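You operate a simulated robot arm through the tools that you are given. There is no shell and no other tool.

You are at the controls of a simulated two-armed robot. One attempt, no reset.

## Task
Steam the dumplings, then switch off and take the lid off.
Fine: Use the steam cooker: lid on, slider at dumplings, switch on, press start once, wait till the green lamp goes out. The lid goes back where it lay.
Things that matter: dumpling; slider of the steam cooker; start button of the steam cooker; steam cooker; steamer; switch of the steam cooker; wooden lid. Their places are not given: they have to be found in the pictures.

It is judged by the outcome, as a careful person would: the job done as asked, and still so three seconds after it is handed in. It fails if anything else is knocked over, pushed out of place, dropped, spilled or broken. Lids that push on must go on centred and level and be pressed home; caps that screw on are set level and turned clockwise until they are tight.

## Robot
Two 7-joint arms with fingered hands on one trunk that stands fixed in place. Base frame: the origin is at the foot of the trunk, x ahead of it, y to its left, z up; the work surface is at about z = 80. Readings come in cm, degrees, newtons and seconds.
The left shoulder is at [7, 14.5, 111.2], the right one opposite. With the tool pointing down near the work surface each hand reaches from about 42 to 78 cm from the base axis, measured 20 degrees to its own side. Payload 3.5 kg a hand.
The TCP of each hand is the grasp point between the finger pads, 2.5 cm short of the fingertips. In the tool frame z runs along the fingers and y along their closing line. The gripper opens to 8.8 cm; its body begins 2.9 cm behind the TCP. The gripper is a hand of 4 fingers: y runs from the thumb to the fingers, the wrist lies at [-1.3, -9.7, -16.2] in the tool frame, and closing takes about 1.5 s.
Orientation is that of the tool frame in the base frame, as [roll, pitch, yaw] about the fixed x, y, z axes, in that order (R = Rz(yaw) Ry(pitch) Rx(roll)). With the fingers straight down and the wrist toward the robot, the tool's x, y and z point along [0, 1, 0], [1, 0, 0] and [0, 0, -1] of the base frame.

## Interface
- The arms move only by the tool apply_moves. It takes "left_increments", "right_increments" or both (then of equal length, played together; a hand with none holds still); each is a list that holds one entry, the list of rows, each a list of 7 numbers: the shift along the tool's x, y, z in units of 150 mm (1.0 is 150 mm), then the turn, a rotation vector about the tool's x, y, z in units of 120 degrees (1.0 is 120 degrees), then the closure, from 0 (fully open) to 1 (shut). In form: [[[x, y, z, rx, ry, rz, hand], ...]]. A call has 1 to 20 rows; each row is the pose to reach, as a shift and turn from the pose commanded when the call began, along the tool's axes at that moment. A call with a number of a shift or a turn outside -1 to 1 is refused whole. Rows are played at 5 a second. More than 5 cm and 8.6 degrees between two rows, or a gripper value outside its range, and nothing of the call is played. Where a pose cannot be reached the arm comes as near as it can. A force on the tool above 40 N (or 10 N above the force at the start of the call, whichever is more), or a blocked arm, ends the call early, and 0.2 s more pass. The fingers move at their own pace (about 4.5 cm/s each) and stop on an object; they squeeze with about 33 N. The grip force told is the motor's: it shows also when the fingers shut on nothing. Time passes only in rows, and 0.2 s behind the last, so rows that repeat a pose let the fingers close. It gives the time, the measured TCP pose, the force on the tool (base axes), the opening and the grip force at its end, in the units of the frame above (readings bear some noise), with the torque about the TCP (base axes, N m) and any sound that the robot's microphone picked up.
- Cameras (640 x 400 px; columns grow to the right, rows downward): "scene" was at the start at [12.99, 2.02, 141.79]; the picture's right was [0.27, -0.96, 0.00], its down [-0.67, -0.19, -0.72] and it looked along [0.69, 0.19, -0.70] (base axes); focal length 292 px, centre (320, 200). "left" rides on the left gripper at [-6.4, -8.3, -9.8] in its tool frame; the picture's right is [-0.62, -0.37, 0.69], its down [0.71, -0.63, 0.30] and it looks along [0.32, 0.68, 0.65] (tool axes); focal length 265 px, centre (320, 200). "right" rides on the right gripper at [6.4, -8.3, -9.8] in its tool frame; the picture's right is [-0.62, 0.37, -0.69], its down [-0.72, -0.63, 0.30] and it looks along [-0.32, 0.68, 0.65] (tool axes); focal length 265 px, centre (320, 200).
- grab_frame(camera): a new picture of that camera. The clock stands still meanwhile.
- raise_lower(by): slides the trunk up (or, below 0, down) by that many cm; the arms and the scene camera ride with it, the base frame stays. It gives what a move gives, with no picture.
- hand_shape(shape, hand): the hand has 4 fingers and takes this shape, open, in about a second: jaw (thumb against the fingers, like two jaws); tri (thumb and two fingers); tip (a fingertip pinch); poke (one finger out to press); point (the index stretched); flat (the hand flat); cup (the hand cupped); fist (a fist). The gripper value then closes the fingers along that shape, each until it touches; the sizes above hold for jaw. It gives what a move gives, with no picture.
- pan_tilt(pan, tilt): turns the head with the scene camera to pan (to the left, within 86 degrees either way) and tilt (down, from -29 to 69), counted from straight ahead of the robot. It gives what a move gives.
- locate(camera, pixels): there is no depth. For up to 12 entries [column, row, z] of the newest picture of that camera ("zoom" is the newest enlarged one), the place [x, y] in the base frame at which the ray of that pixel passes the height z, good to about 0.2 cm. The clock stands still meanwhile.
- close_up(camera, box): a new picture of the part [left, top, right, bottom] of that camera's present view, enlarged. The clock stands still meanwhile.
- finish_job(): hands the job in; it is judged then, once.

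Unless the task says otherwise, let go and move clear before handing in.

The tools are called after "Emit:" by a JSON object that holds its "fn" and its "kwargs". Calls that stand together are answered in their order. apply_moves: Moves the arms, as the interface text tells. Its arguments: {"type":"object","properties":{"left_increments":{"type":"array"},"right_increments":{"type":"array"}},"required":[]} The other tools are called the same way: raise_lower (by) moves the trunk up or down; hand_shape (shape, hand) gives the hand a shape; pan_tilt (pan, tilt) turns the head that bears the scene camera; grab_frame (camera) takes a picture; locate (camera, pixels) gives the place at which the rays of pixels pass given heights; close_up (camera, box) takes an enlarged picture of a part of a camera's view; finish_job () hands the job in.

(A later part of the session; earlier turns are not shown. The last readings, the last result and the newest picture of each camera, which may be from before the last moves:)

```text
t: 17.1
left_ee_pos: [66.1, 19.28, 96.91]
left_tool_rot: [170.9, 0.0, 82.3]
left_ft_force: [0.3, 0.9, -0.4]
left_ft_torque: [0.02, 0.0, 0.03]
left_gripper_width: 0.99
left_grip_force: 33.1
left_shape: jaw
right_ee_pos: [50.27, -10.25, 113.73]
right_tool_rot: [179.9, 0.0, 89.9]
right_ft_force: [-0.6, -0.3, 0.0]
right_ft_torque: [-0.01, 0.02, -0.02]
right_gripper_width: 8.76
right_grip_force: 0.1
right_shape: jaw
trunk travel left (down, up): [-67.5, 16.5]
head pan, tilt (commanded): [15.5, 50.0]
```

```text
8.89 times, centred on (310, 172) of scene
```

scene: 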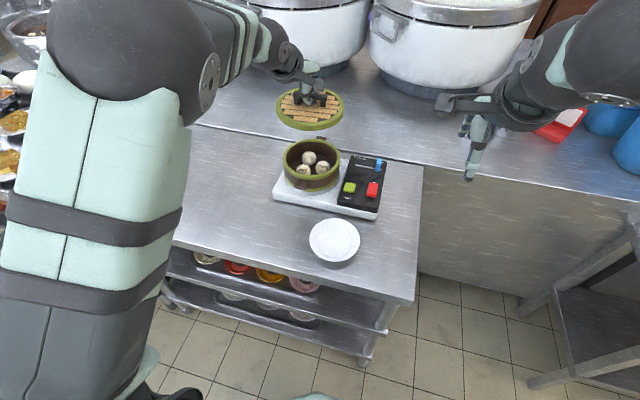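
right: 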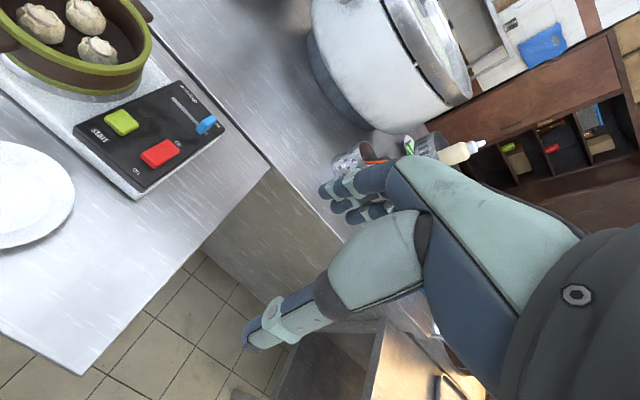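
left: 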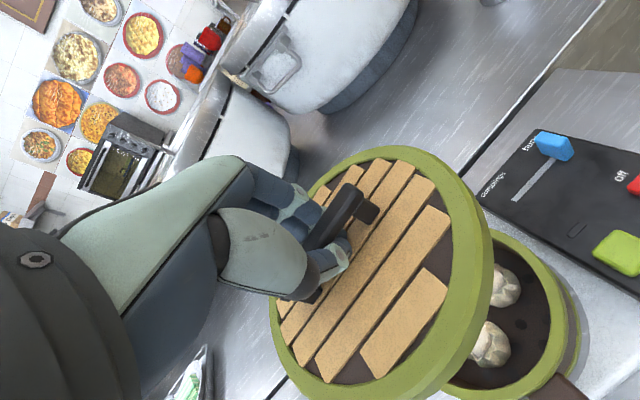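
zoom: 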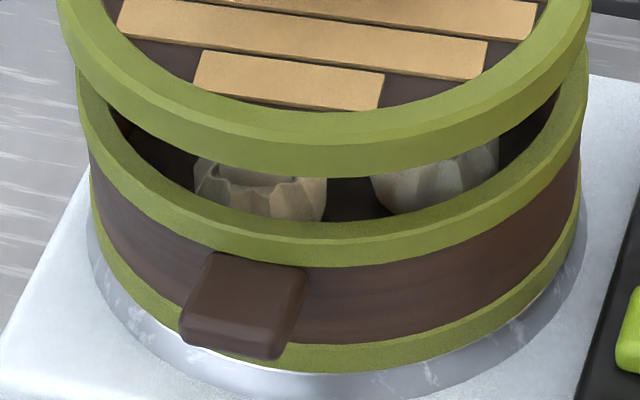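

Emit:
{"fn": "locate", "kwargs": {"camera": "zoom", "pixels": [[325, 178, 92.6], [325, 178, 93.1], [325, 146, 94.0], [335, 246, 90.4], [335, 267, 89.4], [340, 372, 84]]}}

```text
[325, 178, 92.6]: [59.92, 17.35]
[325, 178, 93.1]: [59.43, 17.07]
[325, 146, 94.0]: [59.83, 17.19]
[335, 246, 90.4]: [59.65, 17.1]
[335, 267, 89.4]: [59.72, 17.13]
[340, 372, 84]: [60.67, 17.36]
```

The near edges of the lid and the rim line up (59.7 vs 59.65). I'll lower gently toward contact.

Emit:
{"fn": "apply_moves", "kwargs": {"left_increments": [[[0, -0.0063, 0.0395, 0, 0, 0, 1], [0, -0.0125, 0.079, 0, 0, 0, 1], [0, -0.0188, 0.1185, 0, 0, 0, 1], [0, -0.0188, 0.1185, 0, 0, 0, 1]]]}}

Emit:
{"fn": "close_up", "kwargs": {"camera": "scene", "box": [275, 150, 345, 195]}}

```text
t: 18.1
left_ee_pos: [66.06, 19.25, 95.17]
left_tool_rot: [171.0, 0.0, 82.2]
left_ft_force: [0.5, 0.1, -0.3]
left_ft_torque: [-0.02, -0.03, 0.0]
left_gripper_width: 1.0
left_grip_force: 33.0
left_shape: jaw
right_ee_pos: [50.34, -10.24, 113.62]
right_tool_rot: [179.8, 0.1, 89.9]
right_ft_force: [0.2, 0.2, -0.8]
right_ft_torque: [-0.01, 0.0, 0.01]
right_gripper_width: 8.73
right_grip_force: 0.1
right_shape: jaw
trunk travel left (down, up): [-67.5, 16.5]
head pan, tilt (commanded): [15.5, 50.0]
```

```text
8.89 times, centred on (310, 172) of scene
```

zoom: 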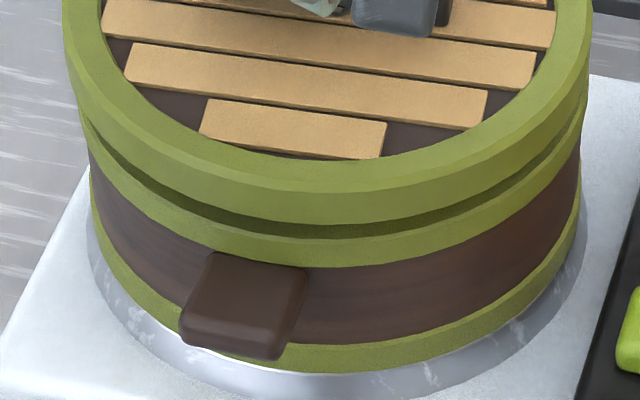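

About 0.8 cm of gap remains, and the lid sits roughly 0.1 cm to the left. I'll nudge it right while lowering in small steps.

Emit:
{"fn": "apply_moves", "kwargs": {"left_increments": [[[-0.003, -0.0016, 0.0099, 0, 0, 0, 1], [-0.0066, -0.0031, 0.0198, 0, 0, 0, 1], [-0.0066, -0.0047, 0.0296, 0, 0, 0, 1], [-0.0066, -0.0063, 0.0395, 0, 0, 0, 1], [-0.0066, -0.0078, 0.0494, 0, 0, 0, 1], [-0.0066, -0.0089, 0.056, 0, 0, 0, 1], [-0.0066, -0.0089, 0.056, 0, 0, 0, 1]]]}}

Emit:
{"fn": "close_up", "kwargs": {"camera": "scene", "box": [275, 150, 345, 195]}}

```text
t: 19.8
left_ee_pos: [66.12, 19.18, 94.3]
left_tool_rot: [171.0, 0.0, 82.2]
left_ft_force: [-0.2, -0.7, -0.5]
left_ft_torque: [0.0, -0.01, 0.03]
left_gripper_width: 1.0
left_grip_force: 33.0
left_shape: jaw
right_ee_pos: [50.3, -10.14, 113.67]
right_tool_rot: [180.0, 0.0, 89.9]
right_ft_force: [-0.4, -0.7, 0.6]
right_ft_torque: [-0.02, 0.02, -0.05]
right_gripper_width: 8.78
right_grip_force: 0.1
right_shape: jaw
trunk travel left (down, up): [-67.5, 16.5]
head pan, tilt (commanded): [15.5, 50.0]
```

```text
8.89 times, centred on (310, 172) of scene
```

zoom: 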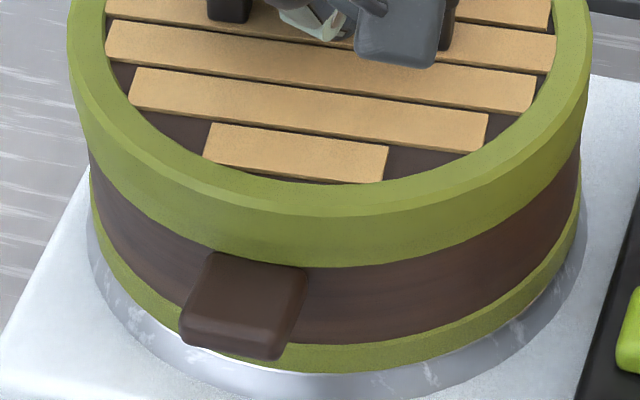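

The lid now meets the rim visually, with no force yet. I'll continue in 0.1 cm steps, watching for contact.

Emit:
{"fn": "apply_moves", "kwargs": {"left_increments": [[[0, -0.001, 0.0066, 0, 0, 0, 1], [0, -0.0021, 0.0132, 0, 0, 0, 1], [0, -0.0031, 0.0198, 0, 0, 0, 1], [0, -0.0031, 0.0198, 0, 0, 0, 1]]]}}

Emit:
{"fn": "close_up", "kwargs": {"camera": "scene", "box": [275, 130, 345, 195]}}

```text
t: 20.8
left_ee_pos: [66.06, 19.18, 94.04]
left_tool_rot: [170.9, 0.0, 82.2]
left_ft_force: [0.6, 0.4, 0.4]
left_ft_torque: [0.0, -0.04, 0.03]
left_gripper_width: 1.01
left_grip_force: 32.9
left_shape: jaw
right_ee_pos: [50.41, -10.14, 113.69]
right_tool_rot: [-179.9, 0.1, 90.0]
right_ft_force: [0.5, -0.7, -0.4]
right_ft_torque: [-0.01, 0.02, 0.03]
right_gripper_width: 8.73
right_grip_force: 0.2
right_shape: jaw
trunk travel left (down, up): [-67.5, 16.5]
head pan, tilt (commanded): [15.5, 50.0]
```

```text
6.15 times, centred on (310, 162) of scene
```

zoom: 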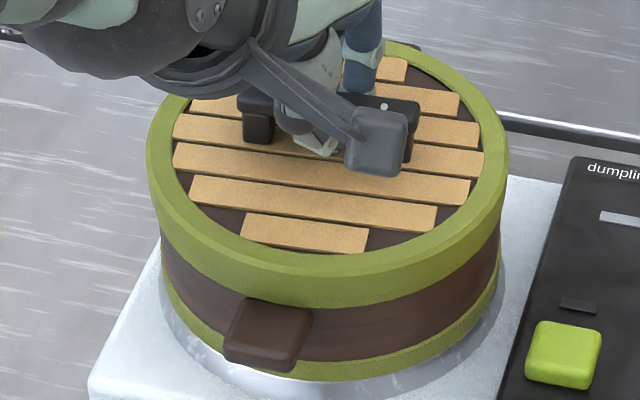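

Emit:
{"fn": "apply_moves", "kwargs": {"left_increments": [[[0, -0.001, 0.0066, 0, 0, 0, 1], [0, -0.0021, 0.0132, 0, 0, 0, 1], [0, -0.0031, 0.0198, 0, 0, 0, 1], [0, -0.0042, 0.0264, 0, 0, 0, 1], [0, -0.0042, 0.0264, 0, 0, 0, 1]]]}}

Emit:
{"fn": "close_up", "kwargs": {"camera": "scene", "box": [275, 130, 345, 195]}}

Emit:
{"fn": "grab_frame", "kwargs": {"camera": "left"}}

```text
t: 21.9
left_ee_pos: [66.22, 19.29, 94.01]
left_tool_rot: [170.6, -0.1, 82.3]
left_ft_force: [4.0, 1.8, 11.3]
left_ft_torque: [-0.24, -0.16, 0.0]
left_gripper_width: 1.07
left_grip_force: 33.0
left_shape: jaw
right_ee_pos: [50.18, -10.1, 113.57]
right_tool_rot: [179.7, 0.0, 89.9]
right_ft_force: [-0.5, 0.9, 0.0]
right_ft_torque: [0.0, 0.0, 0.0]
right_gripper_width: 8.76
right_grip_force: 0.0
right_shape: jaw
trunk travel left (down, up): [-67.5, 16.5]
head pan, tilt (commanded): [15.5, 50.0]
```

```text
6.15 times, centred on (310, 162) of scene
```

zoom: 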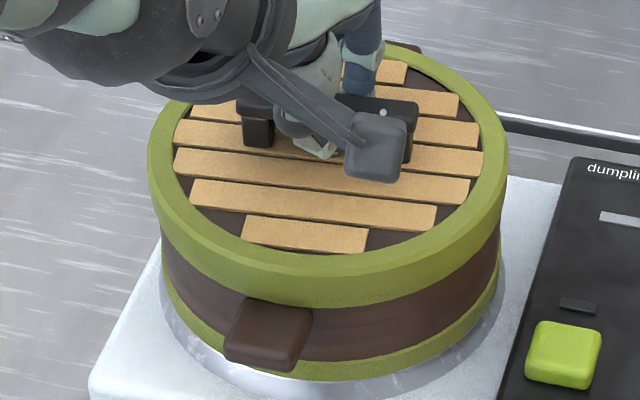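

```text
taken
```

left: 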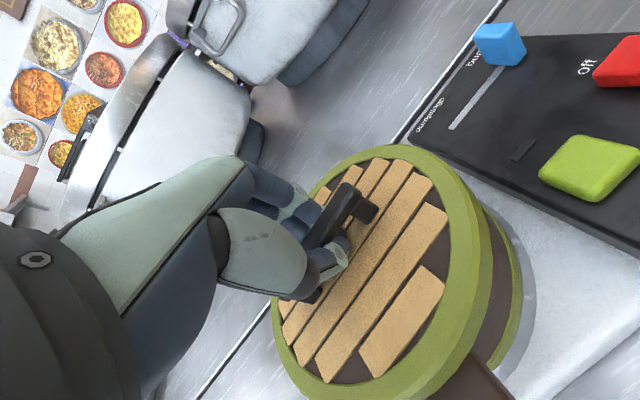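

Contact: Fz is 11 N with z holding at 94.0. I'll zoom in to see how the lid sits on the rim.

Emit:
{"fn": "close_up", "kwargs": {"camera": "scene", "box": [275, 150, 345, 195]}}

Emit:
{"fn": "close_up", "kwargs": {"camera": "left", "box": [390, 180, 560, 400]}}

```text
8.89 times, centred on (310, 172) of scene
```

zoom: 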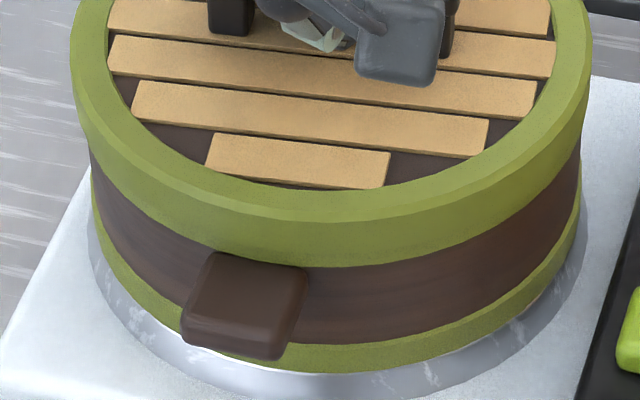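

```text
1.82 times, centred on (475, 290) of left
```

zoom: 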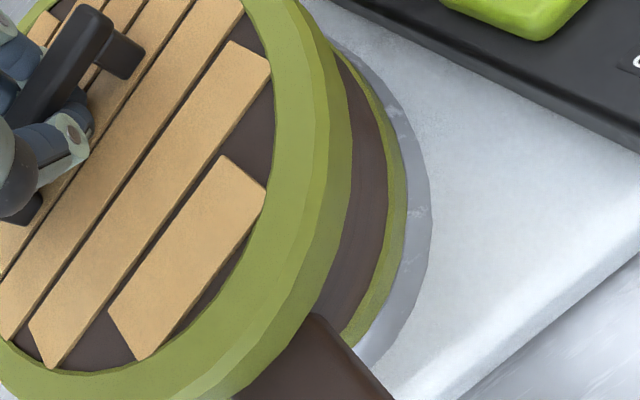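

The lid sits flush on the rim and level in the picture. I'll press a bit more firmly to seat it, in small steps.

Emit:
{"fn": "apply_moves", "kwargs": {"left_increments": [[[0, -0.001, 0.0066, 0, 0, 0, 1], [0, -0.0021, 0.0132, 0, 0, 0, 1], [0, -0.0031, 0.0198, 0, 0, 0, 1], [0, -0.0042, 0.0264, 0, 0, 0, 1], [0, -0.0042, 0.0264, 0, 0, 0, 1]]]}}

Emit:
{"fn": "close_up", "kwargs": {"camera": "scene", "box": [275, 150, 345, 195]}}

```text
t: 23.1
left_ee_pos: [66.05, 19.28, 93.75]
left_tool_rot: [170.3, -0.1, 82.3]
left_ft_force: [5.1, 4.8, 24.9]
left_ft_torque: [-0.24, -0.29, 0.06]
left_gripper_width: 1.12
left_grip_force: 32.7
left_shape: jaw
right_ee_pos: [50.15, -10.24, 113.92]
right_tool_rot: [179.7, 0.0, 89.9]
right_ft_force: [0.4, 0.0, 0.1]
right_ft_torque: [0.03, -0.01, -0.02]
right_gripper_width: 8.79
right_grip_force: 0.0
right_shape: jaw
trunk travel left (down, up): [-67.5, 16.5]
head pan, tilt (commanded): [15.5, 50.0]
```

```text
8.89 times, centred on (310, 172) of scene
```

zoom: 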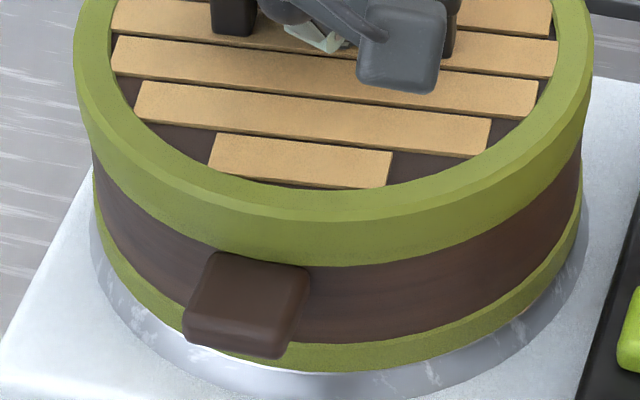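

It seated with 25 N and the lid stayed level and flush. I'll relax the press, then open the fingers slightly to release the bar.

Emit:
{"fn": "apply_moves", "kwargs": {"left_increments": [[[0, 0.0042, -0.0264, 0, 0, 0, 1], [0, 0.0073, -0.046, 0, 0, 0, 1], [0, 0.0073, -0.046, 0, 0, 0, 0.9], [0, 0.0073, -0.046, 0, 0, 0, 0.8], [0, 0.0073, -0.046, 0, 0, 0, 0.75], [0, 0.0073, -0.046, 0, 0, 0, 0.75]]]}}

Emit:
{"fn": "grab_frame", "kwargs": {"camera": "left"}}

Emit:
{"fn": "close_up", "kwargs": {"camera": "scene", "box": [270, 120, 350, 195]}}

```text
t: 24.6
left_ee_pos: [65.97, 19.11, 94.03]
left_tool_rot: [171.1, 0.0, 82.1]
left_ft_force: [2.1, -0.6, 10.3]
left_ft_torque: [-0.09, -0.03, 0.01]
left_gripper_width: 2.15
left_grip_force: 0.2
left_shape: jaw
right_ee_pos: [50.19, -10.32, 113.89]
right_tool_rot: [179.9, 0.0, 89.9]
right_ft_force: [-0.3, -0.4, -0.5]
right_ft_torque: [0.01, 0.0, 0.02]
right_gripper_width: 8.77
right_grip_force: 0.1
right_shape: jaw
trunk travel left (down, up): [-67.5, 16.5]
head pan, tilt (commanded): [15.5, 50.0]
```

```text
taken
```

left: 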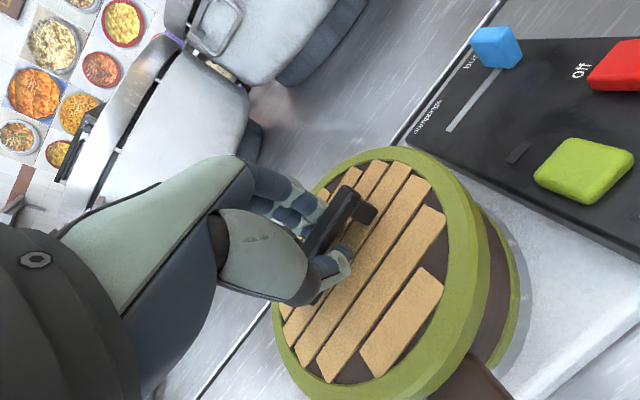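

```text
5.33 times, centred on (310, 158) of scene
```

zoom: 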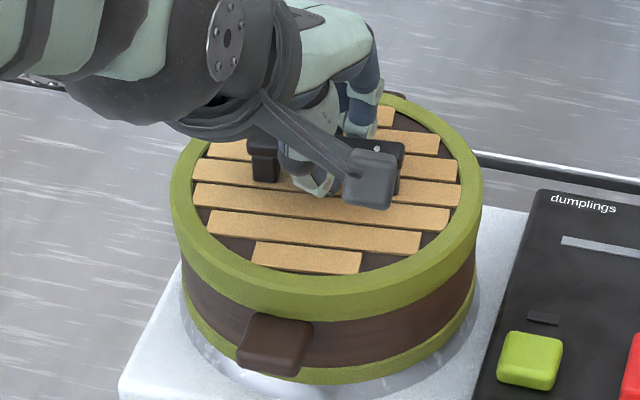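

The grip is released, but the fingertips push on the lid with about 10 N. I'll rise gradually while opening wider, straight up off the bar.

Emit:
{"fn": "apply_moves", "kwargs": {"left_increments": [[[0, 0.0042, -0.0264, 0, 0, 0, 0.75], [0, 0.0083, -0.0527, 0, 0, 0, 0.7], [0, 0.0125, -0.079, 0, 0, 0, 0.6], [0, 0.0167, -0.1054, 0, 0, 0, 0.5], [0, 0.0209, -0.1317, 0, 0, 0, 0.4], [0, 0.0313, -0.1975, 0, 0, 0, 0.3], [0, 0.0469, -0.2963, 0, 0, 0, 0.2], [0, 0.0626, -0.395, 0, 0, 0, 0.1], [0, 0.0782, -0.494, 0, 0, 0, 0], [0, 0.0782, -0.494, 0, 0, 0, 0]]]}}

Emit:
{"fn": "grab_frame", "kwargs": {"camera": "left"}}

Emit:
{"fn": "close_up", "kwargs": {"camera": "scene", "box": [270, 120, 350, 195]}}

```text
t: 26.8
left_ee_pos: [66.16, 19.3, 101.43]
left_tool_rot: [171.0, 0.0, 82.2]
left_ft_force: [0.8, 0.6, 0.1]
left_ft_torque: [-0.01, 0.02, 0.0]
left_gripper_width: 8.77
left_grip_force: 0.1
left_shape: jaw
right_ee_pos: [50.45, -10.19, 113.64]
right_tool_rot: [179.9, 0.1, 89.9]
right_ft_force: [-0.2, 0.0, -0.6]
right_ft_torque: [0.03, 0.0, 0.01]
right_gripper_width: 8.76
right_grip_force: 0.0
right_shape: jaw
trunk travel left (down, up): [-67.5, 16.5]
head pan, tilt (commanded): [15.5, 50.0]
```

```text
taken
```

left: 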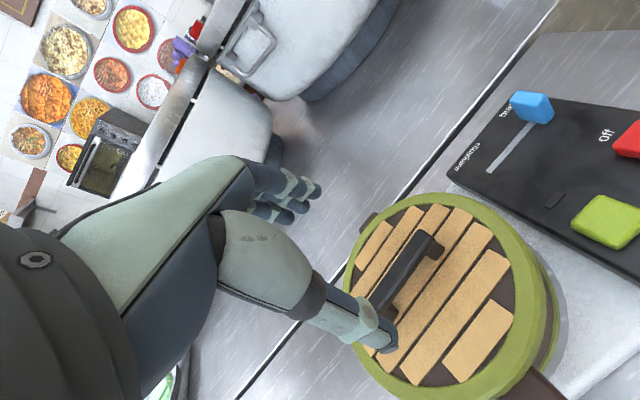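

```text
5.33 times, centred on (310, 158) of scene
```

zoom: 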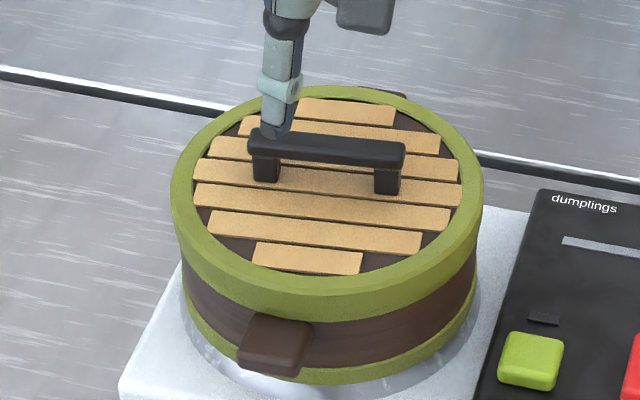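

The lid is on, level and centred. I'll move the left hand clear to the left and set the right hand to the poke shape for the panel.

Emit:
{"fn": "apply_moves", "kwargs": {"left_increments": [[[0, 0.0313, -0.1975, 0, 0, 0, 0], [0, 0.0626, -0.395, 0, 0, 0, 0], [0.175, -0.11, -0.524, 0, 0, 0, 0], [0.351, -0.286, -0.653, 0, 0, 0, 0], [0.526, -0.46, -0.78, 0, 0, 0, 0], [0.702, -0.634, -0.91, 0, 0, 0, 0], [0.702, -0.634, -0.91, 0, 0, 0, 0]]]}}

Emit:
{"fn": "hand_shape", "kwargs": {"shape": "poke", "hand": "right"}}

Emit:
{"fn": "grab_frame", "kwargs": {"camera": "right"}}

Emit:
{"fn": "grab_frame", "kwargs": {"camera": "scene"}}

```text
t: 28.4
left_ee_pos: [56.23, 31.11, 113.33]
left_tool_rot: [171.2, 0.1, 82.1]
left_ft_force: [0.3, -0.1, 0.1]
left_ft_torque: [0.0, 0.03, 0.03]
left_gripper_width: 8.76
left_grip_force: 0.1
left_shape: jaw
right_ee_pos: [50.45, -10.2, 113.6]
right_tool_rot: [179.8, -0.1, 89.9]
right_ft_force: [-0.5, -0.4, 0.0]
right_ft_torque: [-0.02, 0.06, 0.03]
right_gripper_width: 8.77
right_grip_force: 0.0
right_shape: jaw
trunk travel left (down, up): [-67.5, 16.5]
head pan, tilt (commanded): [15.5, 50.0]
```

```text
t: 29.2
left_ee_pos: [56.1, 31.29, 113.46]
left_tool_rot: [171.1, 0.0, 82.2]
left_ft_force: [-0.7, 0.3, 0.6]
left_ft_torque: [0.0, 0.0, 0.03]
left_gripper_width: 8.76
left_grip_force: 0.0
left_shape: jaw
right_ee_pos: [50.29, -10.11, 113.7]
right_tool_rot: [179.8, 0.1, 89.8]
right_ft_force: [-0.2, 0.1, -0.4]
right_ft_torque: [0.02, 0.02, -0.03]
right_gripper_width: 0.0
right_grip_force: 0.0
right_shape: poke
trunk travel left (down, up): [-67.5, 16.5]
head pan, tilt (commanded): [15.5, 50.0]
```

```text
taken
```

right: 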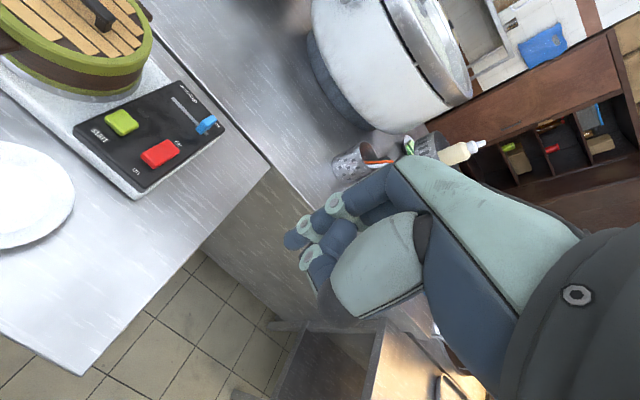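

```text
taken
```

scene: 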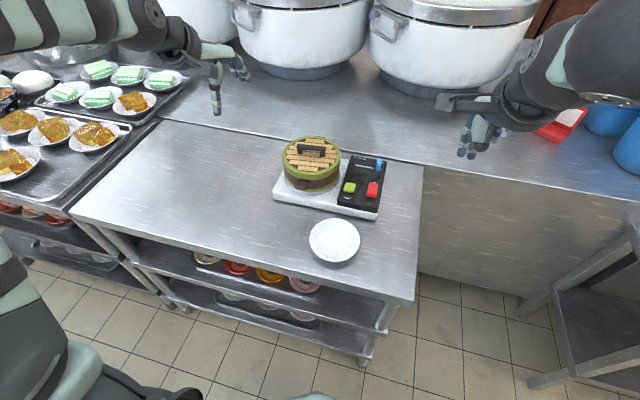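

Emit:
{"fn": "close_up", "kwargs": {"camera": "right", "box": [240, 130, 440, 340]}}

Emit:
{"fn": "close_up", "kwargs": {"camera": "scene", "box": [430, 70, 540, 170]}}

```text
1.90 times, centred on (340, 235) of right
```

zoom: 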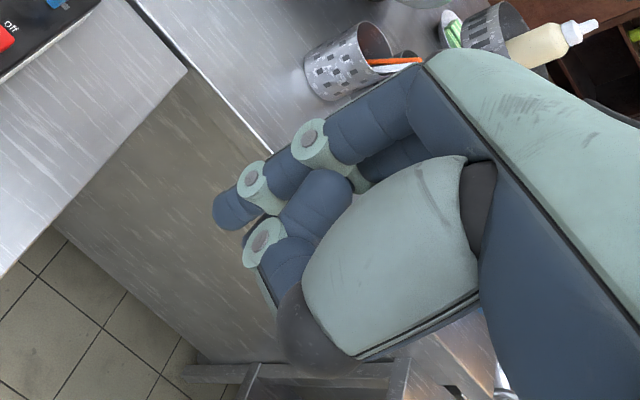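

```text
4.00 times, centred on (485, 120) of scene
```

zoom: 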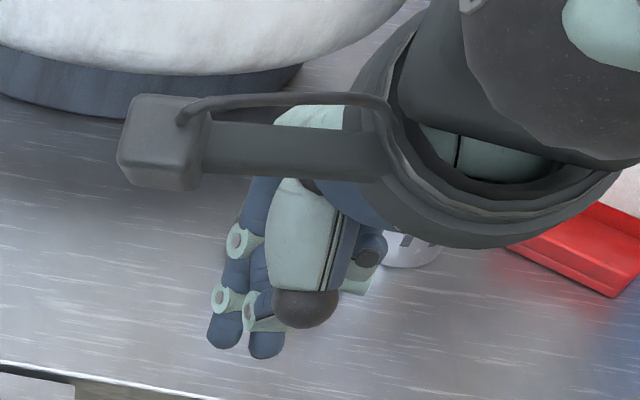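

The index looks extended in both views: tip at right px (288,243) and scene px (460,156). I'll triangulate the fingertip relative to the TCP.

Emit:
{"fn": "locate", "kwargs": {"camera": "right", "pixels": [[288.5, 243, 113], [288.5, 243, 111], [288.5, 243, 109], [288.5, 243, 107], [310, 280, 111], [310, 280, 109]]}}

Emit:
{"fn": "locate", "kwargs": {"camera": "scene", "pixels": [[460.5, 156.5, 113], [460.5, 156.5, 111], [460.5, 156.5, 109], [460.5, 156.5, 107], [471, 158.5, 111], [471, 158.5, 109]]}}

```text
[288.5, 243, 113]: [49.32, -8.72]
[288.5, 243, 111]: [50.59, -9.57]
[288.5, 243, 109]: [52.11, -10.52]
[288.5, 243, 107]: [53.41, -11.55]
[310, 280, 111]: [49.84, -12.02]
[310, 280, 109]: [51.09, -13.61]
```

```text
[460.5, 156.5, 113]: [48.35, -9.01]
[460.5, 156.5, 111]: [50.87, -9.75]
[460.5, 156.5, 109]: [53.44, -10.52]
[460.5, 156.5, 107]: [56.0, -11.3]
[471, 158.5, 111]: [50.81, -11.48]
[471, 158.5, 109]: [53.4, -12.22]
```

The index fingertip is about tool (+0.65, 0, +2.3) from the TCP. I'll close the hand along this shape to see whether the other fingers curl further away.

Emit:
{"fn": "apply_moves", "kwargs": {"right_increments": [[[0, 0, 0, 0, 0, 0, 0.5], [0, 0, 0, 0, 0, 0, 1], [0, 0, 0, 0, 0, 0, 1], [0, 0, 0, 0, 0, 0, 1], [0, 0, 0, 0, 0, 0, 1], [0, 0, 0, 0, 0, 0, 1], [0, 0, 0, 0, 0, 0, 1]]]}}

Emit:
{"fn": "close_up", "kwargs": {"camera": "right", "box": [240, 130, 440, 340]}}

Emit:
{"fn": "close_up", "kwargs": {"camera": "scene", "box": [430, 90, 510, 170]}}

```text
t: 30.9
left_ee_pos: [56.12, 31.28, 113.52]
left_tool_rot: [171.1, 0.1, 82.2]
left_ft_force: [0.3, 0.2, 0.0]
left_ft_torque: [0.01, -0.01, -0.02]
left_gripper_width: 8.76
left_grip_force: 0.0
left_shape: jaw
right_ee_pos: [50.3, -10.16, 113.72]
right_tool_rot: [179.9, 0.1, 89.9]
right_ft_force: [-0.9, 1.3, -0.1]
right_ft_torque: [-0.02, 0.02, 0.01]
right_gripper_width: 0.01
right_grip_force: 0.0
right_shape: poke
trunk travel left (down, up): [-67.5, 16.5]
head pan, tilt (commanded): [15.5, 50.0]
```

```text
1.90 times, centred on (340, 235) of right
```

zoom: 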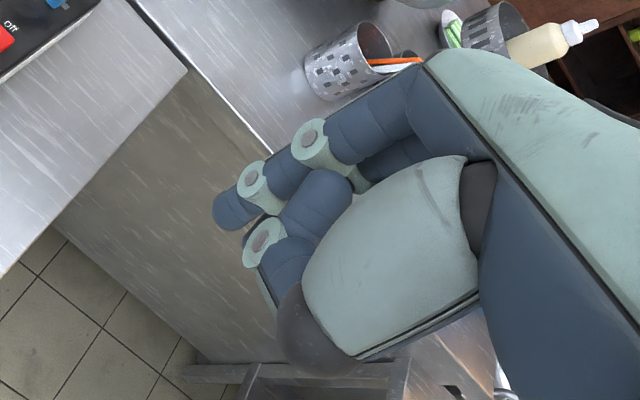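

```text
5.00 times, centred on (470, 130) of scene
```

zoom: 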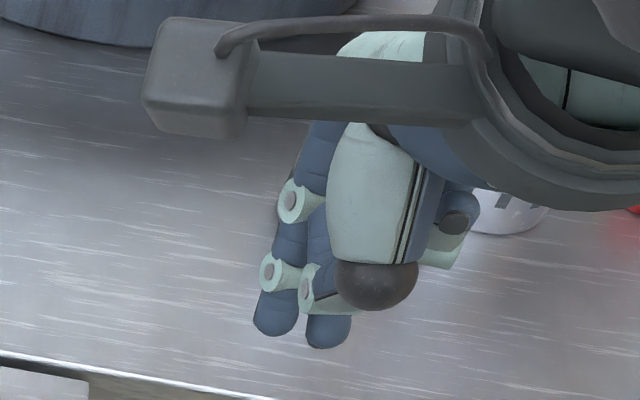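

Emit:
{"fn": "locate", "kwargs": {"camera": "right", "pixels": [[302, 256, 115], [302, 256, 113], [302, 256, 111], [302, 256, 109]]}}

Emit:
{"fn": "locate", "kwargs": {"camera": "scene", "pixels": [[471.6, 159, 115], [471.6, 159, 113], [471.6, 159, 111], [471.6, 159, 109], [461, 157, 113], [461, 157, 111]]}}

Emit:
{"fn": "close_up", "kwargs": {"camera": "left", "box": [320, 0, 640, 200]}}

```text
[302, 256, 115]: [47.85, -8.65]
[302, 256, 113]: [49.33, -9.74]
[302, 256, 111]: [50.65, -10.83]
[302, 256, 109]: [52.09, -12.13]
```

```text
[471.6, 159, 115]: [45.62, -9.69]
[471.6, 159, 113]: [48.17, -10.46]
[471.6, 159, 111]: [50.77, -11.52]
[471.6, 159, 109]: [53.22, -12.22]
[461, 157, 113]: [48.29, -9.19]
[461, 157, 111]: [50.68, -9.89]
```

```text
2.00 times, centred on (480, 100) of left
```

zoom: 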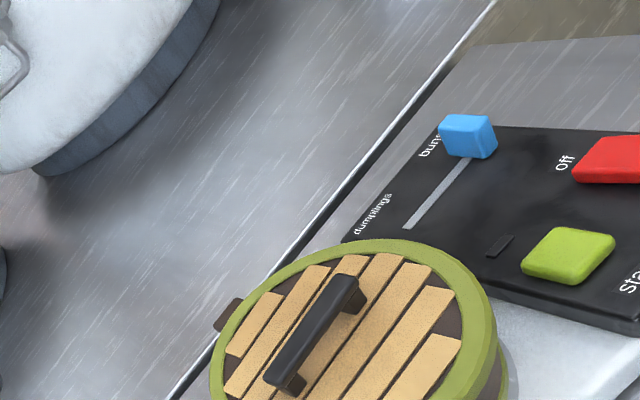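

In poke, a second tip lies about 1.8 cm beside the index at the same depth. I'll try "point" to see whether it gives a cleaner single finger.

Emit:
{"fn": "hand_shape", "kwargs": {"shape": "point", "hand": "right"}}

Emit:
{"fn": "close_up", "kwargs": {"camera": "right", "box": [200, 130, 440, 340]}}

Emit:
{"fn": "close_up", "kwargs": {"camera": "scene", "box": [430, 90, 510, 190]}}

```text
t: 31.8
left_ee_pos: [56.11, 31.13, 113.58]
left_tool_rot: [171.0, -0.1, 82.3]
left_ft_force: [-0.2, 0.4, 1.0]
left_ft_torque: [-0.01, -0.06, 0.01]
left_gripper_width: 8.8
left_grip_force: 0.1
left_shape: jaw
right_ee_pos: [50.34, -10.1, 113.75]
right_tool_rot: [179.8, 0.1, 90.0]
right_ft_force: [-0.2, -0.1, 0.0]
right_ft_torque: [-0.01, 0.02, -0.04]
right_gripper_width: 0.0
right_grip_force: 0.0
right_shape: point
trunk travel left (down, up): [-67.5, 16.5]
head pan, tilt (commanded): [15.5, 50.0]
```

```text
1.90 times, centred on (320, 235) of right
```

zoom: 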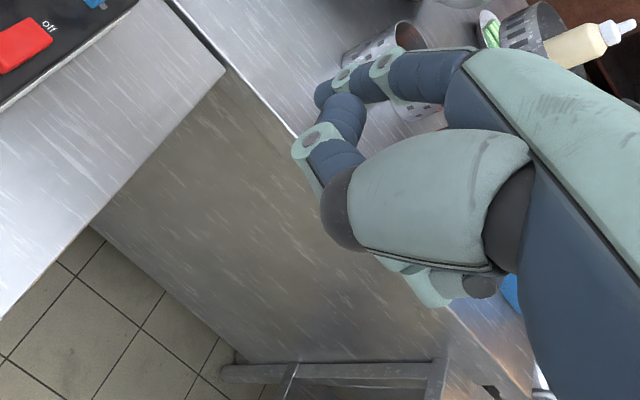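

```text
4.00 times, centred on (470, 140) of scene
```

zoom: 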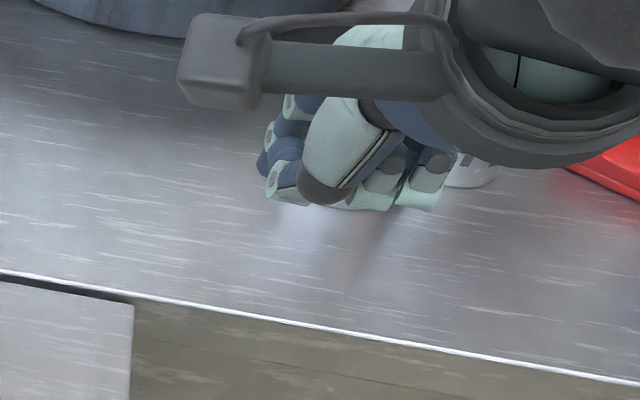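

"Point" stretches the index forward, which doesn't help here. I'll check "tip".

Emit:
{"fn": "hand_shape", "kwargs": {"shape": "tip", "hand": "right"}}

Emit:
{"fn": "close_up", "kwargs": {"camera": "right", "box": [200, 130, 440, 340]}}

Emit:
{"fn": "close_up", "kwargs": {"camera": "scene", "box": [430, 90, 510, 190]}}

```text
t: 32.6
left_ee_pos: [56.19, 31.22, 113.51]
left_tool_rot: [171.0, 0.0, 82.1]
left_ft_force: [-0.4, -0.4, 0.0]
left_ft_torque: [0.01, -0.02, -0.01]
left_gripper_width: 8.75
left_grip_force: 0.0
left_shape: jaw
right_ee_pos: [50.38, -10.1, 113.63]
right_tool_rot: [179.8, 0.0, 89.9]
right_ft_force: [-0.4, 0.6, -0.5]
right_ft_torque: [0.0, -0.02, 0.02]
right_gripper_width: 8.78
right_grip_force: 0.1
right_shape: tip
trunk travel left (down, up): [-67.5, 16.5]
head pan, tilt (commanded): [15.5, 50.0]
```

```text
1.90 times, centred on (320, 235) of right
```

zoom: 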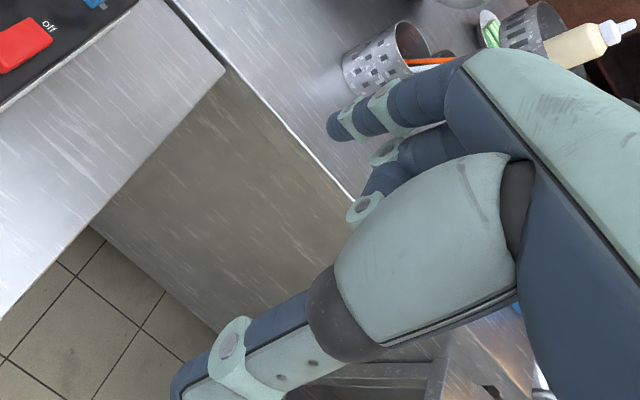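

```text
4.00 times, centred on (470, 140) of scene
```

zoom: 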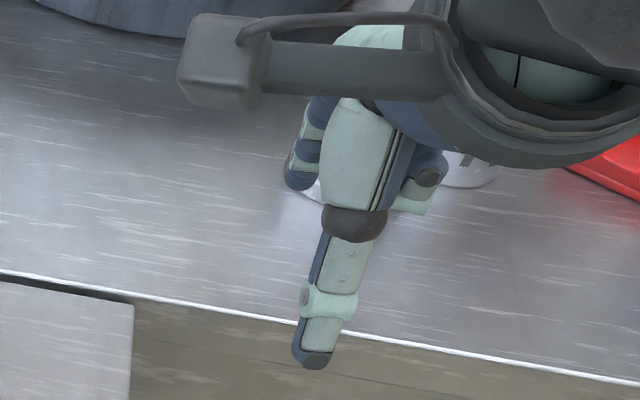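

"Tip" leaves only thumb and index; closed, it should form one compact pressing point. I'll close it and look.

Emit:
{"fn": "apply_moves", "kwargs": {"right_increments": [[[0, 0, 0, 0, 0, 0, 0.5], [0, 0, 0, 0, 0, 0, 1], [0, 0, 0, 0, 0, 0, 1], [0, 0, 0, 0, 0, 0, 1], [0, 0, 0, 0, 0, 0, 1], [0, 0, 0, 0, 0, 0, 1], [0, 0, 0, 0, 0, 0, 1], [0, 0, 0, 0, 0, 0, 1]]]}}

Emit:
{"fn": "close_up", "kwargs": {"camera": "right", "box": [200, 130, 440, 340]}}

Emit:
{"fn": "close_up", "kwargs": {"camera": "scene", "box": [430, 90, 510, 190]}}

```text
t: 34.5
left_ee_pos: [56.13, 31.23, 113.5]
left_tool_rot: [171.0, 0.0, 82.2]
left_ft_force: [0.1, 0.0, -0.4]
left_ft_torque: [0.02, 0.0, 0.02]
left_gripper_width: 8.76
left_grip_force: 0.1
left_shape: jaw
right_ee_pos: [50.26, -10.15, 113.63]
right_tool_rot: [180.0, 0.1, 89.9]
right_ft_force: [0.1, 0.1, 0.0]
right_ft_torque: [0.01, 0.04, 0.01]
right_gripper_width: 0.0
right_grip_force: 33.3
right_shape: tip
trunk travel left (down, up): [-67.5, 16.5]
head pan, tilt (commanded): [15.5, 50.0]
```

```text
1.90 times, centred on (320, 235) of right
```

zoom: 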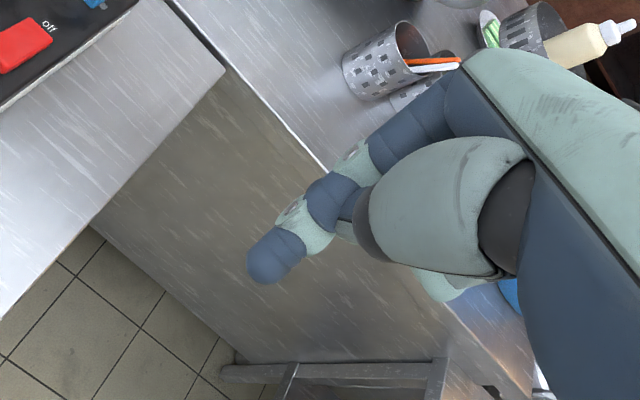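

```text
4.00 times, centred on (470, 140) of scene
```

zoom: 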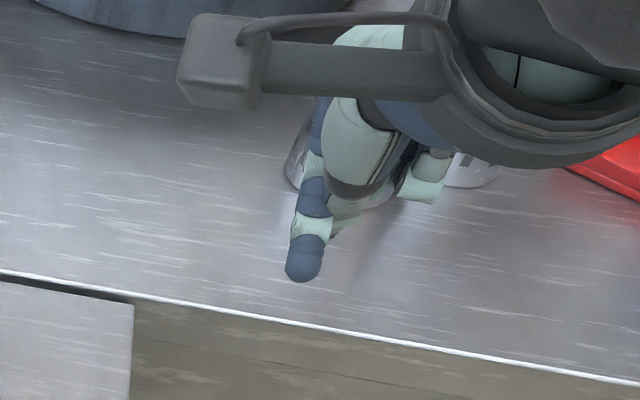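

Closed, "tip" gives one clean protruding index finger. I'll triangulate its tip.

Emit:
{"fn": "locate", "kwargs": {"camera": "right", "pixels": [[288.5, 271, 113], [288.5, 271, 111], [288.5, 271, 109], [288.5, 271, 107]]}}

Emit:
{"fn": "locate", "kwargs": {"camera": "scene", "pixels": [[465.7, 159.5, 113], [465.7, 159.5, 111], [465.7, 159.5, 109], [465.7, 159.5, 107]]}}

```text
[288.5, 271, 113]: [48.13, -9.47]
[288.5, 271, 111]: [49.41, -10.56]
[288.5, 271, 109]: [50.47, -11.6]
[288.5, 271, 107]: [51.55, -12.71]
```

```text
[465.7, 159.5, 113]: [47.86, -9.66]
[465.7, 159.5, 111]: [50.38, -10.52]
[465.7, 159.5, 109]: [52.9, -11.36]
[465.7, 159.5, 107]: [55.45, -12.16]
```

The index tip is at about tool (0.1, -1.5, +1.8). Next I'll look closely at the slider knob from all cameras.

Emit:
{"fn": "close_up", "kwargs": {"camera": "scene", "box": [335, 150, 395, 190]}}

Emit:
{"fn": "close_up", "kwargs": {"camera": "right", "box": [150, 70, 240, 150]}}

Emit:
{"fn": "close_up", "kwargs": {"camera": "left", "box": [480, 40, 600, 120]}}

```text
10.00 times, centred on (365, 170) of scene
```

zoom: 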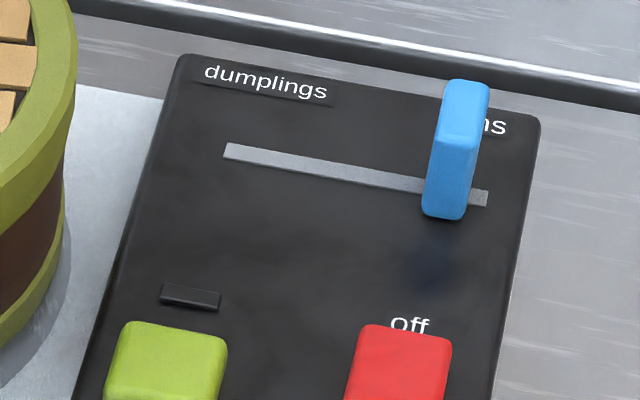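

```text
5.00 times, centred on (195, 110) of right
```

zoom: 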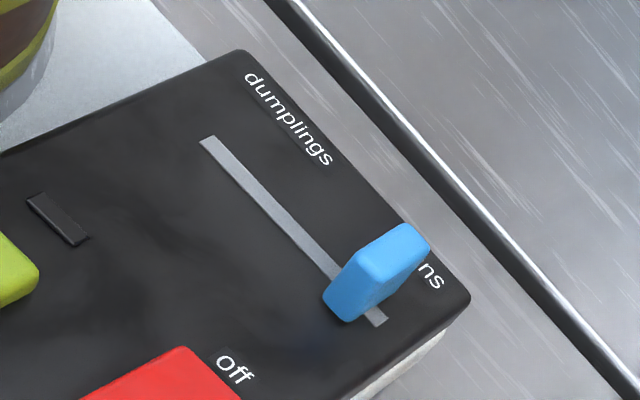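

```text
5.00 times, centred on (540, 80) of left
```

zoom: 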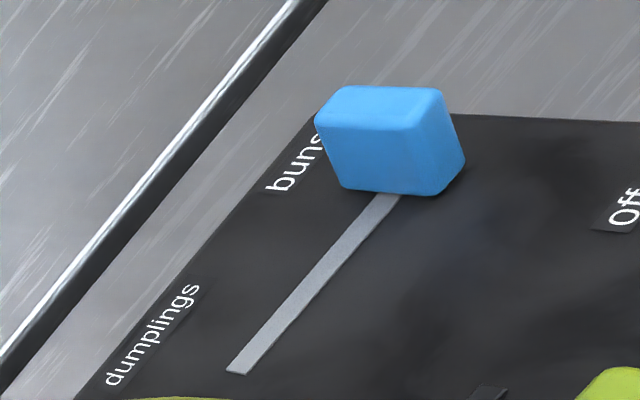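

Emit:
{"fn": "locate", "kwargs": {"camera": "scene", "pixels": [[355.6, 165, 86], [381.8, 170, 86], [375.2, 170.8, 86], [379.5, 171.7, 86], [376.7, 163, 87], [376.7, 163, 89], [381, 163.5, 87], [381, 163.5, 89], [377.7, 158.7, 88], [352.1, 182.5, 86], [358.8, 169.9, 86]]}}

Emit:
{"fn": "locate", "kwargs": {"camera": "right", "pixels": [[173, 98, 86], [207, 134.5, 86], [202.6, 124, 87], [202.6, 124, 89], [209.6, 127, 87], [209.6, 127, 89], [196, 130, 86], [199.5, 134, 86]]}}

Emit:
{"fn": "locate", "kwargs": {"camera": "left", "pixels": [[522.5, 114, 86], [558, 65.6, 87], [558, 65.6, 89], [564, 57.6, 87], [564, 57.6, 89], [556, 79, 86], [545, 77.5, 86]]}}

```text
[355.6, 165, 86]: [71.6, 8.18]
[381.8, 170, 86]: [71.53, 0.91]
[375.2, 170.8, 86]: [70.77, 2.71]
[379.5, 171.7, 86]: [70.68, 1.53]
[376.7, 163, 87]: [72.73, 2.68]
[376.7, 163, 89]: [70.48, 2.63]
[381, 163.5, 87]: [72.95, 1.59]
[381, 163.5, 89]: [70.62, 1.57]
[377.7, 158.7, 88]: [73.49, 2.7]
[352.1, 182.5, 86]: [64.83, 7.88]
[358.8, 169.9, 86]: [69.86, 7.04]
```

```text
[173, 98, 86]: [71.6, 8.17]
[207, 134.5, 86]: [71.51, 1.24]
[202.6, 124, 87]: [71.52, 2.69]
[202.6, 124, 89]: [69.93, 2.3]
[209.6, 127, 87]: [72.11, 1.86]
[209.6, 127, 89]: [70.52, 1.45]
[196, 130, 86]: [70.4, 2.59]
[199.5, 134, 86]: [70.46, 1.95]
```

```text
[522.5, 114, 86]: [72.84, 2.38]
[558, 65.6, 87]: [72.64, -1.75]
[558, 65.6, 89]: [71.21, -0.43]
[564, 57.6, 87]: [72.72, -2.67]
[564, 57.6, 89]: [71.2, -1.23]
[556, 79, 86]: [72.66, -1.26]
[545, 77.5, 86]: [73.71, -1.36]
```

The slot runs along y at x 71.55, from y 8.2 to about 1.0. The knob spans y 1.55–2.7 and x 70.6–72.5, with its top at about z 88.5. I'll bring the right index above the panel, just right of the knob.

Emit:
{"fn": "apply_moves", "kwargs": {"right_increments": [[[0.075, 0.189, 0.122, 0, 0, 0, 1], [0.149, 0.378, 0.244, 0, 0, 0, 1], [0.224, 0.568, 0.366, 0, 0, 0, 1], [0.298, 0.757, 0.488, 0, 0, 0, 1], [0.298, 0.757, 0.488, 0, 0, 0, 1]]]}}

Emit:
{"fn": "apply_moves", "kwargs": {"right_increments": [[[0.06, 0.189, 0.1, 0, 0, 0, 1], [0.12, 0.378, 0.2, 0, 0, 0, 1], [0.18, 0.568, 0.3, 0, 0, 0, 1], [0.24, 0.757, 0.4, 0, 0, 0, 1], [0.24, 0.757, 0.4, 0, 0, 0, 1]]]}}

Emit:
{"fn": "grab_frame", "kwargs": {"camera": "right"}}

Emit:
{"fn": "grab_frame", "kwargs": {"camera": "scene"}}

Emit:
{"fn": "grab_frame", "kwargs": {"camera": "left"}}

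```text
t: 35.6
left_ee_pos: [56.16, 31.23, 113.53]
left_tool_rot: [171.1, 0.0, 82.2]
left_ft_force: [-0.5, -0.3, 0.3]
left_ft_torque: [-0.04, -0.02, -0.01]
left_gripper_width: 8.78
left_grip_force: 0.0
left_shape: jaw
right_ee_pos: [61.73, -5.81, 106.43]
right_tool_rot: [179.8, 0.0, 90.0]
right_ft_force: [0.0, 0.3, 0.2]
right_ft_torque: [0.03, 0.0, 0.02]
right_gripper_width: 0.01
right_grip_force: 33.0
right_shape: tip
trunk travel left (down, up): [-67.5, 16.5]
head pan, tilt (commanded): [15.5, 50.0]
```

```text
t: 36.9
left_ee_pos: [56.01, 31.29, 113.58]
left_tool_rot: [171.0, 0.0, 82.3]
left_ft_force: [-1.0, 0.5, -0.7]
left_ft_torque: [-0.01, -0.03, 0.03]
left_gripper_width: 8.76
left_grip_force: 0.1
left_shape: jaw
right_ee_pos: [72.78, -2.03, 100.65]
right_tool_rot: [179.8, -0.1, 90.0]
right_ft_force: [0.0, -0.3, 0.4]
right_ft_torque: [0.0, -0.01, 0.02]
right_gripper_width: 0.0
right_grip_force: 32.7
right_shape: tip
right hand out of reach, approached as far as the arm can: row 4, 5
trunk travel left (down, up): [-67.5, 16.5]
head pan, tilt (commanded): [15.5, 50.0]
```

```text
taken
```

right: 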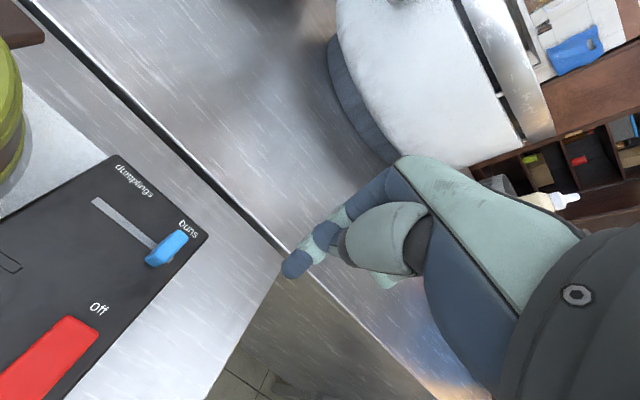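

```text
taken
```

scene: 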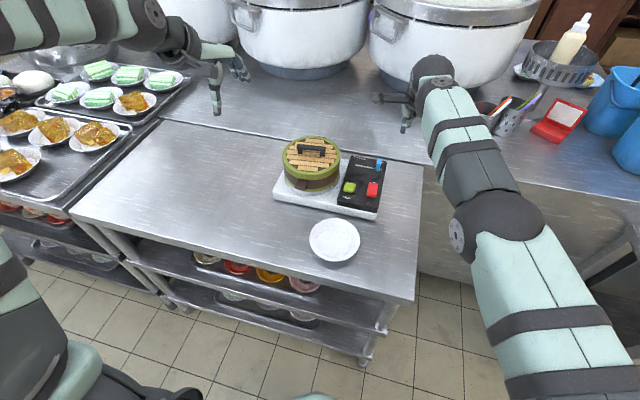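

```text
taken
```

left: 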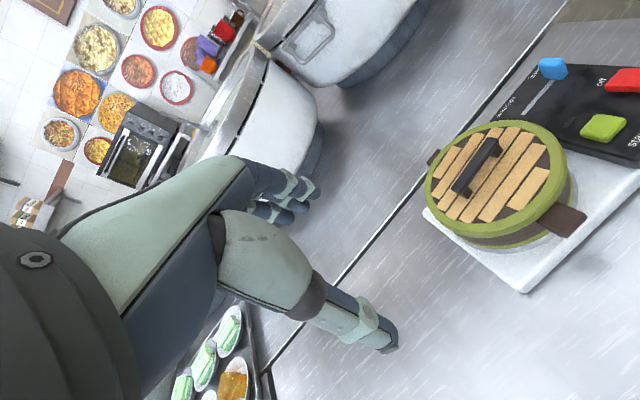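

The right hand is at its reach limit with the fingers straight down. I'll pitch the fingers forward about 20°, which pulls the wrist back.

Emit:
{"fn": "apply_moves", "kwargs": {"right_increments": [[[0, -0.02, 0, -0.042, 0, 0, 1], [0, -0.04, 0, -0.084, 0, 0, 1], [0, -0.06, 0, -0.126, 0, 0, 1], [0, -0.06, 0, -0.167, 0, 0, 1], [0, -0.06, 0, -0.167, 0, 0, 1]]]}}

Emit:
{"fn": "grab_frame", "kwargs": {"camera": "right"}}

Emit:
{"fn": "close_up", "kwargs": {"camera": "scene", "box": [340, 70, 440, 200]}}

```text
t: 38.0
left_ee_pos: [56.12, 31.2, 113.46]
left_tool_rot: [171.1, 0.0, 82.3]
left_ft_force: [0.1, 1.1, -0.8]
left_ft_torque: [0.0, 0.0, 0.03]
left_gripper_width: 8.77
left_grip_force: 0.1
left_shape: jaw
right_ee_pos: [71.9, -2.35, 100.48]
right_tool_rot: [159.7, 0.0, 89.8]
right_ft_force: [0.2, -0.4, -0.9]
right_ft_torque: [0.02, -0.01, 0.0]
right_gripper_width: 0.0
right_grip_force: 33.2
right_shape: tip
trunk travel left (down, up): [-67.5, 16.5]
head pan, tilt (commanded): [15.5, 50.0]
```

```text
taken
```

right: 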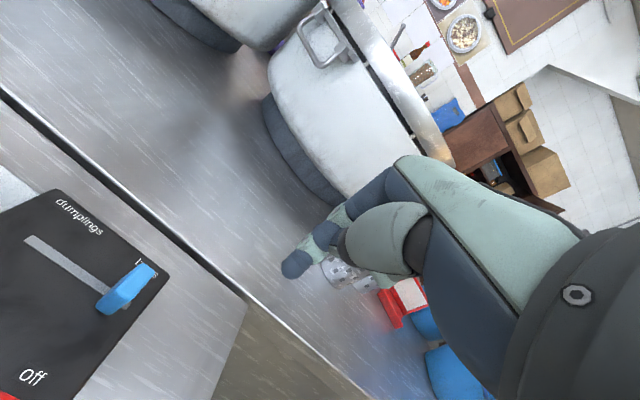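

```text
3.08 times, centred on (390, 135) of scene
```

zoom: 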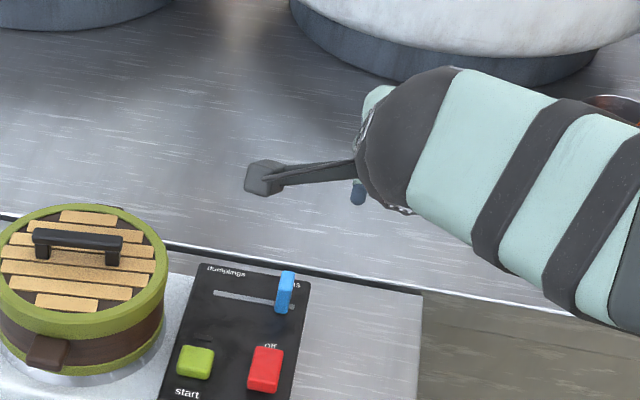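

Emit:
{"fn": "close_up", "kwargs": {"camera": "right", "box": [240, 220, 360, 300]}}

Emit:
{"fn": "close_up", "kwargs": {"camera": "scene", "box": [380, 115, 430, 150]}}

```text
5.00 times, centred on (300, 260) of right
```

zoom: 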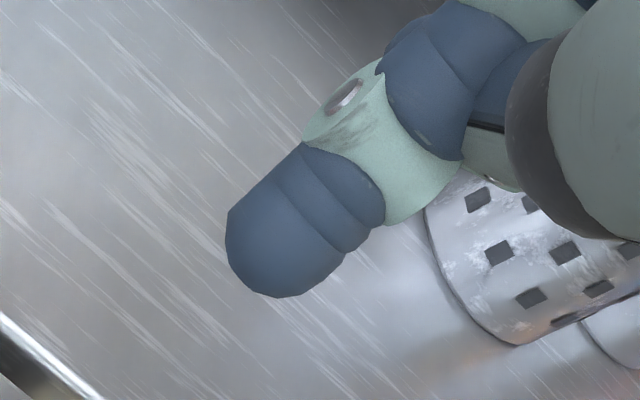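

```text
11.43 times, centred on (405, 132) of scene
```

zoom: 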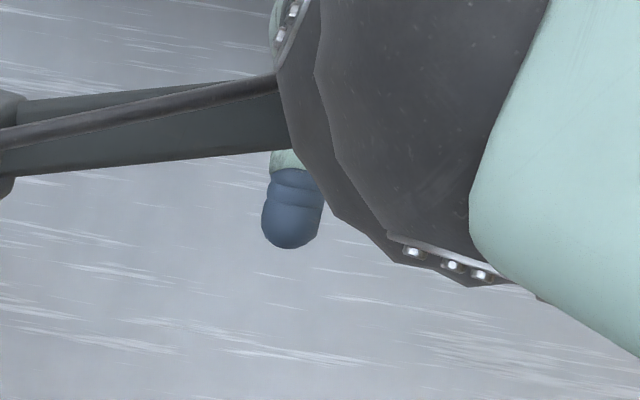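

Emit:
{"fn": "locate", "kwargs": {"camera": "right", "pixels": [[291, 269, 101], [291, 269, 99], [291, 269, 97], [291, 269, 95]]}}

Emit:
{"fn": "locate", "kwargs": {"camera": "scene", "pixels": [[402.46, 133.3, 101], [402.46, 133.3, 99], [402.46, 133.3, 97], [402.46, 133.3, 95]]}}

```text
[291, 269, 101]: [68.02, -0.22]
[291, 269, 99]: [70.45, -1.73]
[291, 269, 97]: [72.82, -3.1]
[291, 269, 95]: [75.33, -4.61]
```

```text
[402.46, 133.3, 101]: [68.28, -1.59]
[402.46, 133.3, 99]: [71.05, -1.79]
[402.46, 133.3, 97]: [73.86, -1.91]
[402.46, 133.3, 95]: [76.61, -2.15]
```

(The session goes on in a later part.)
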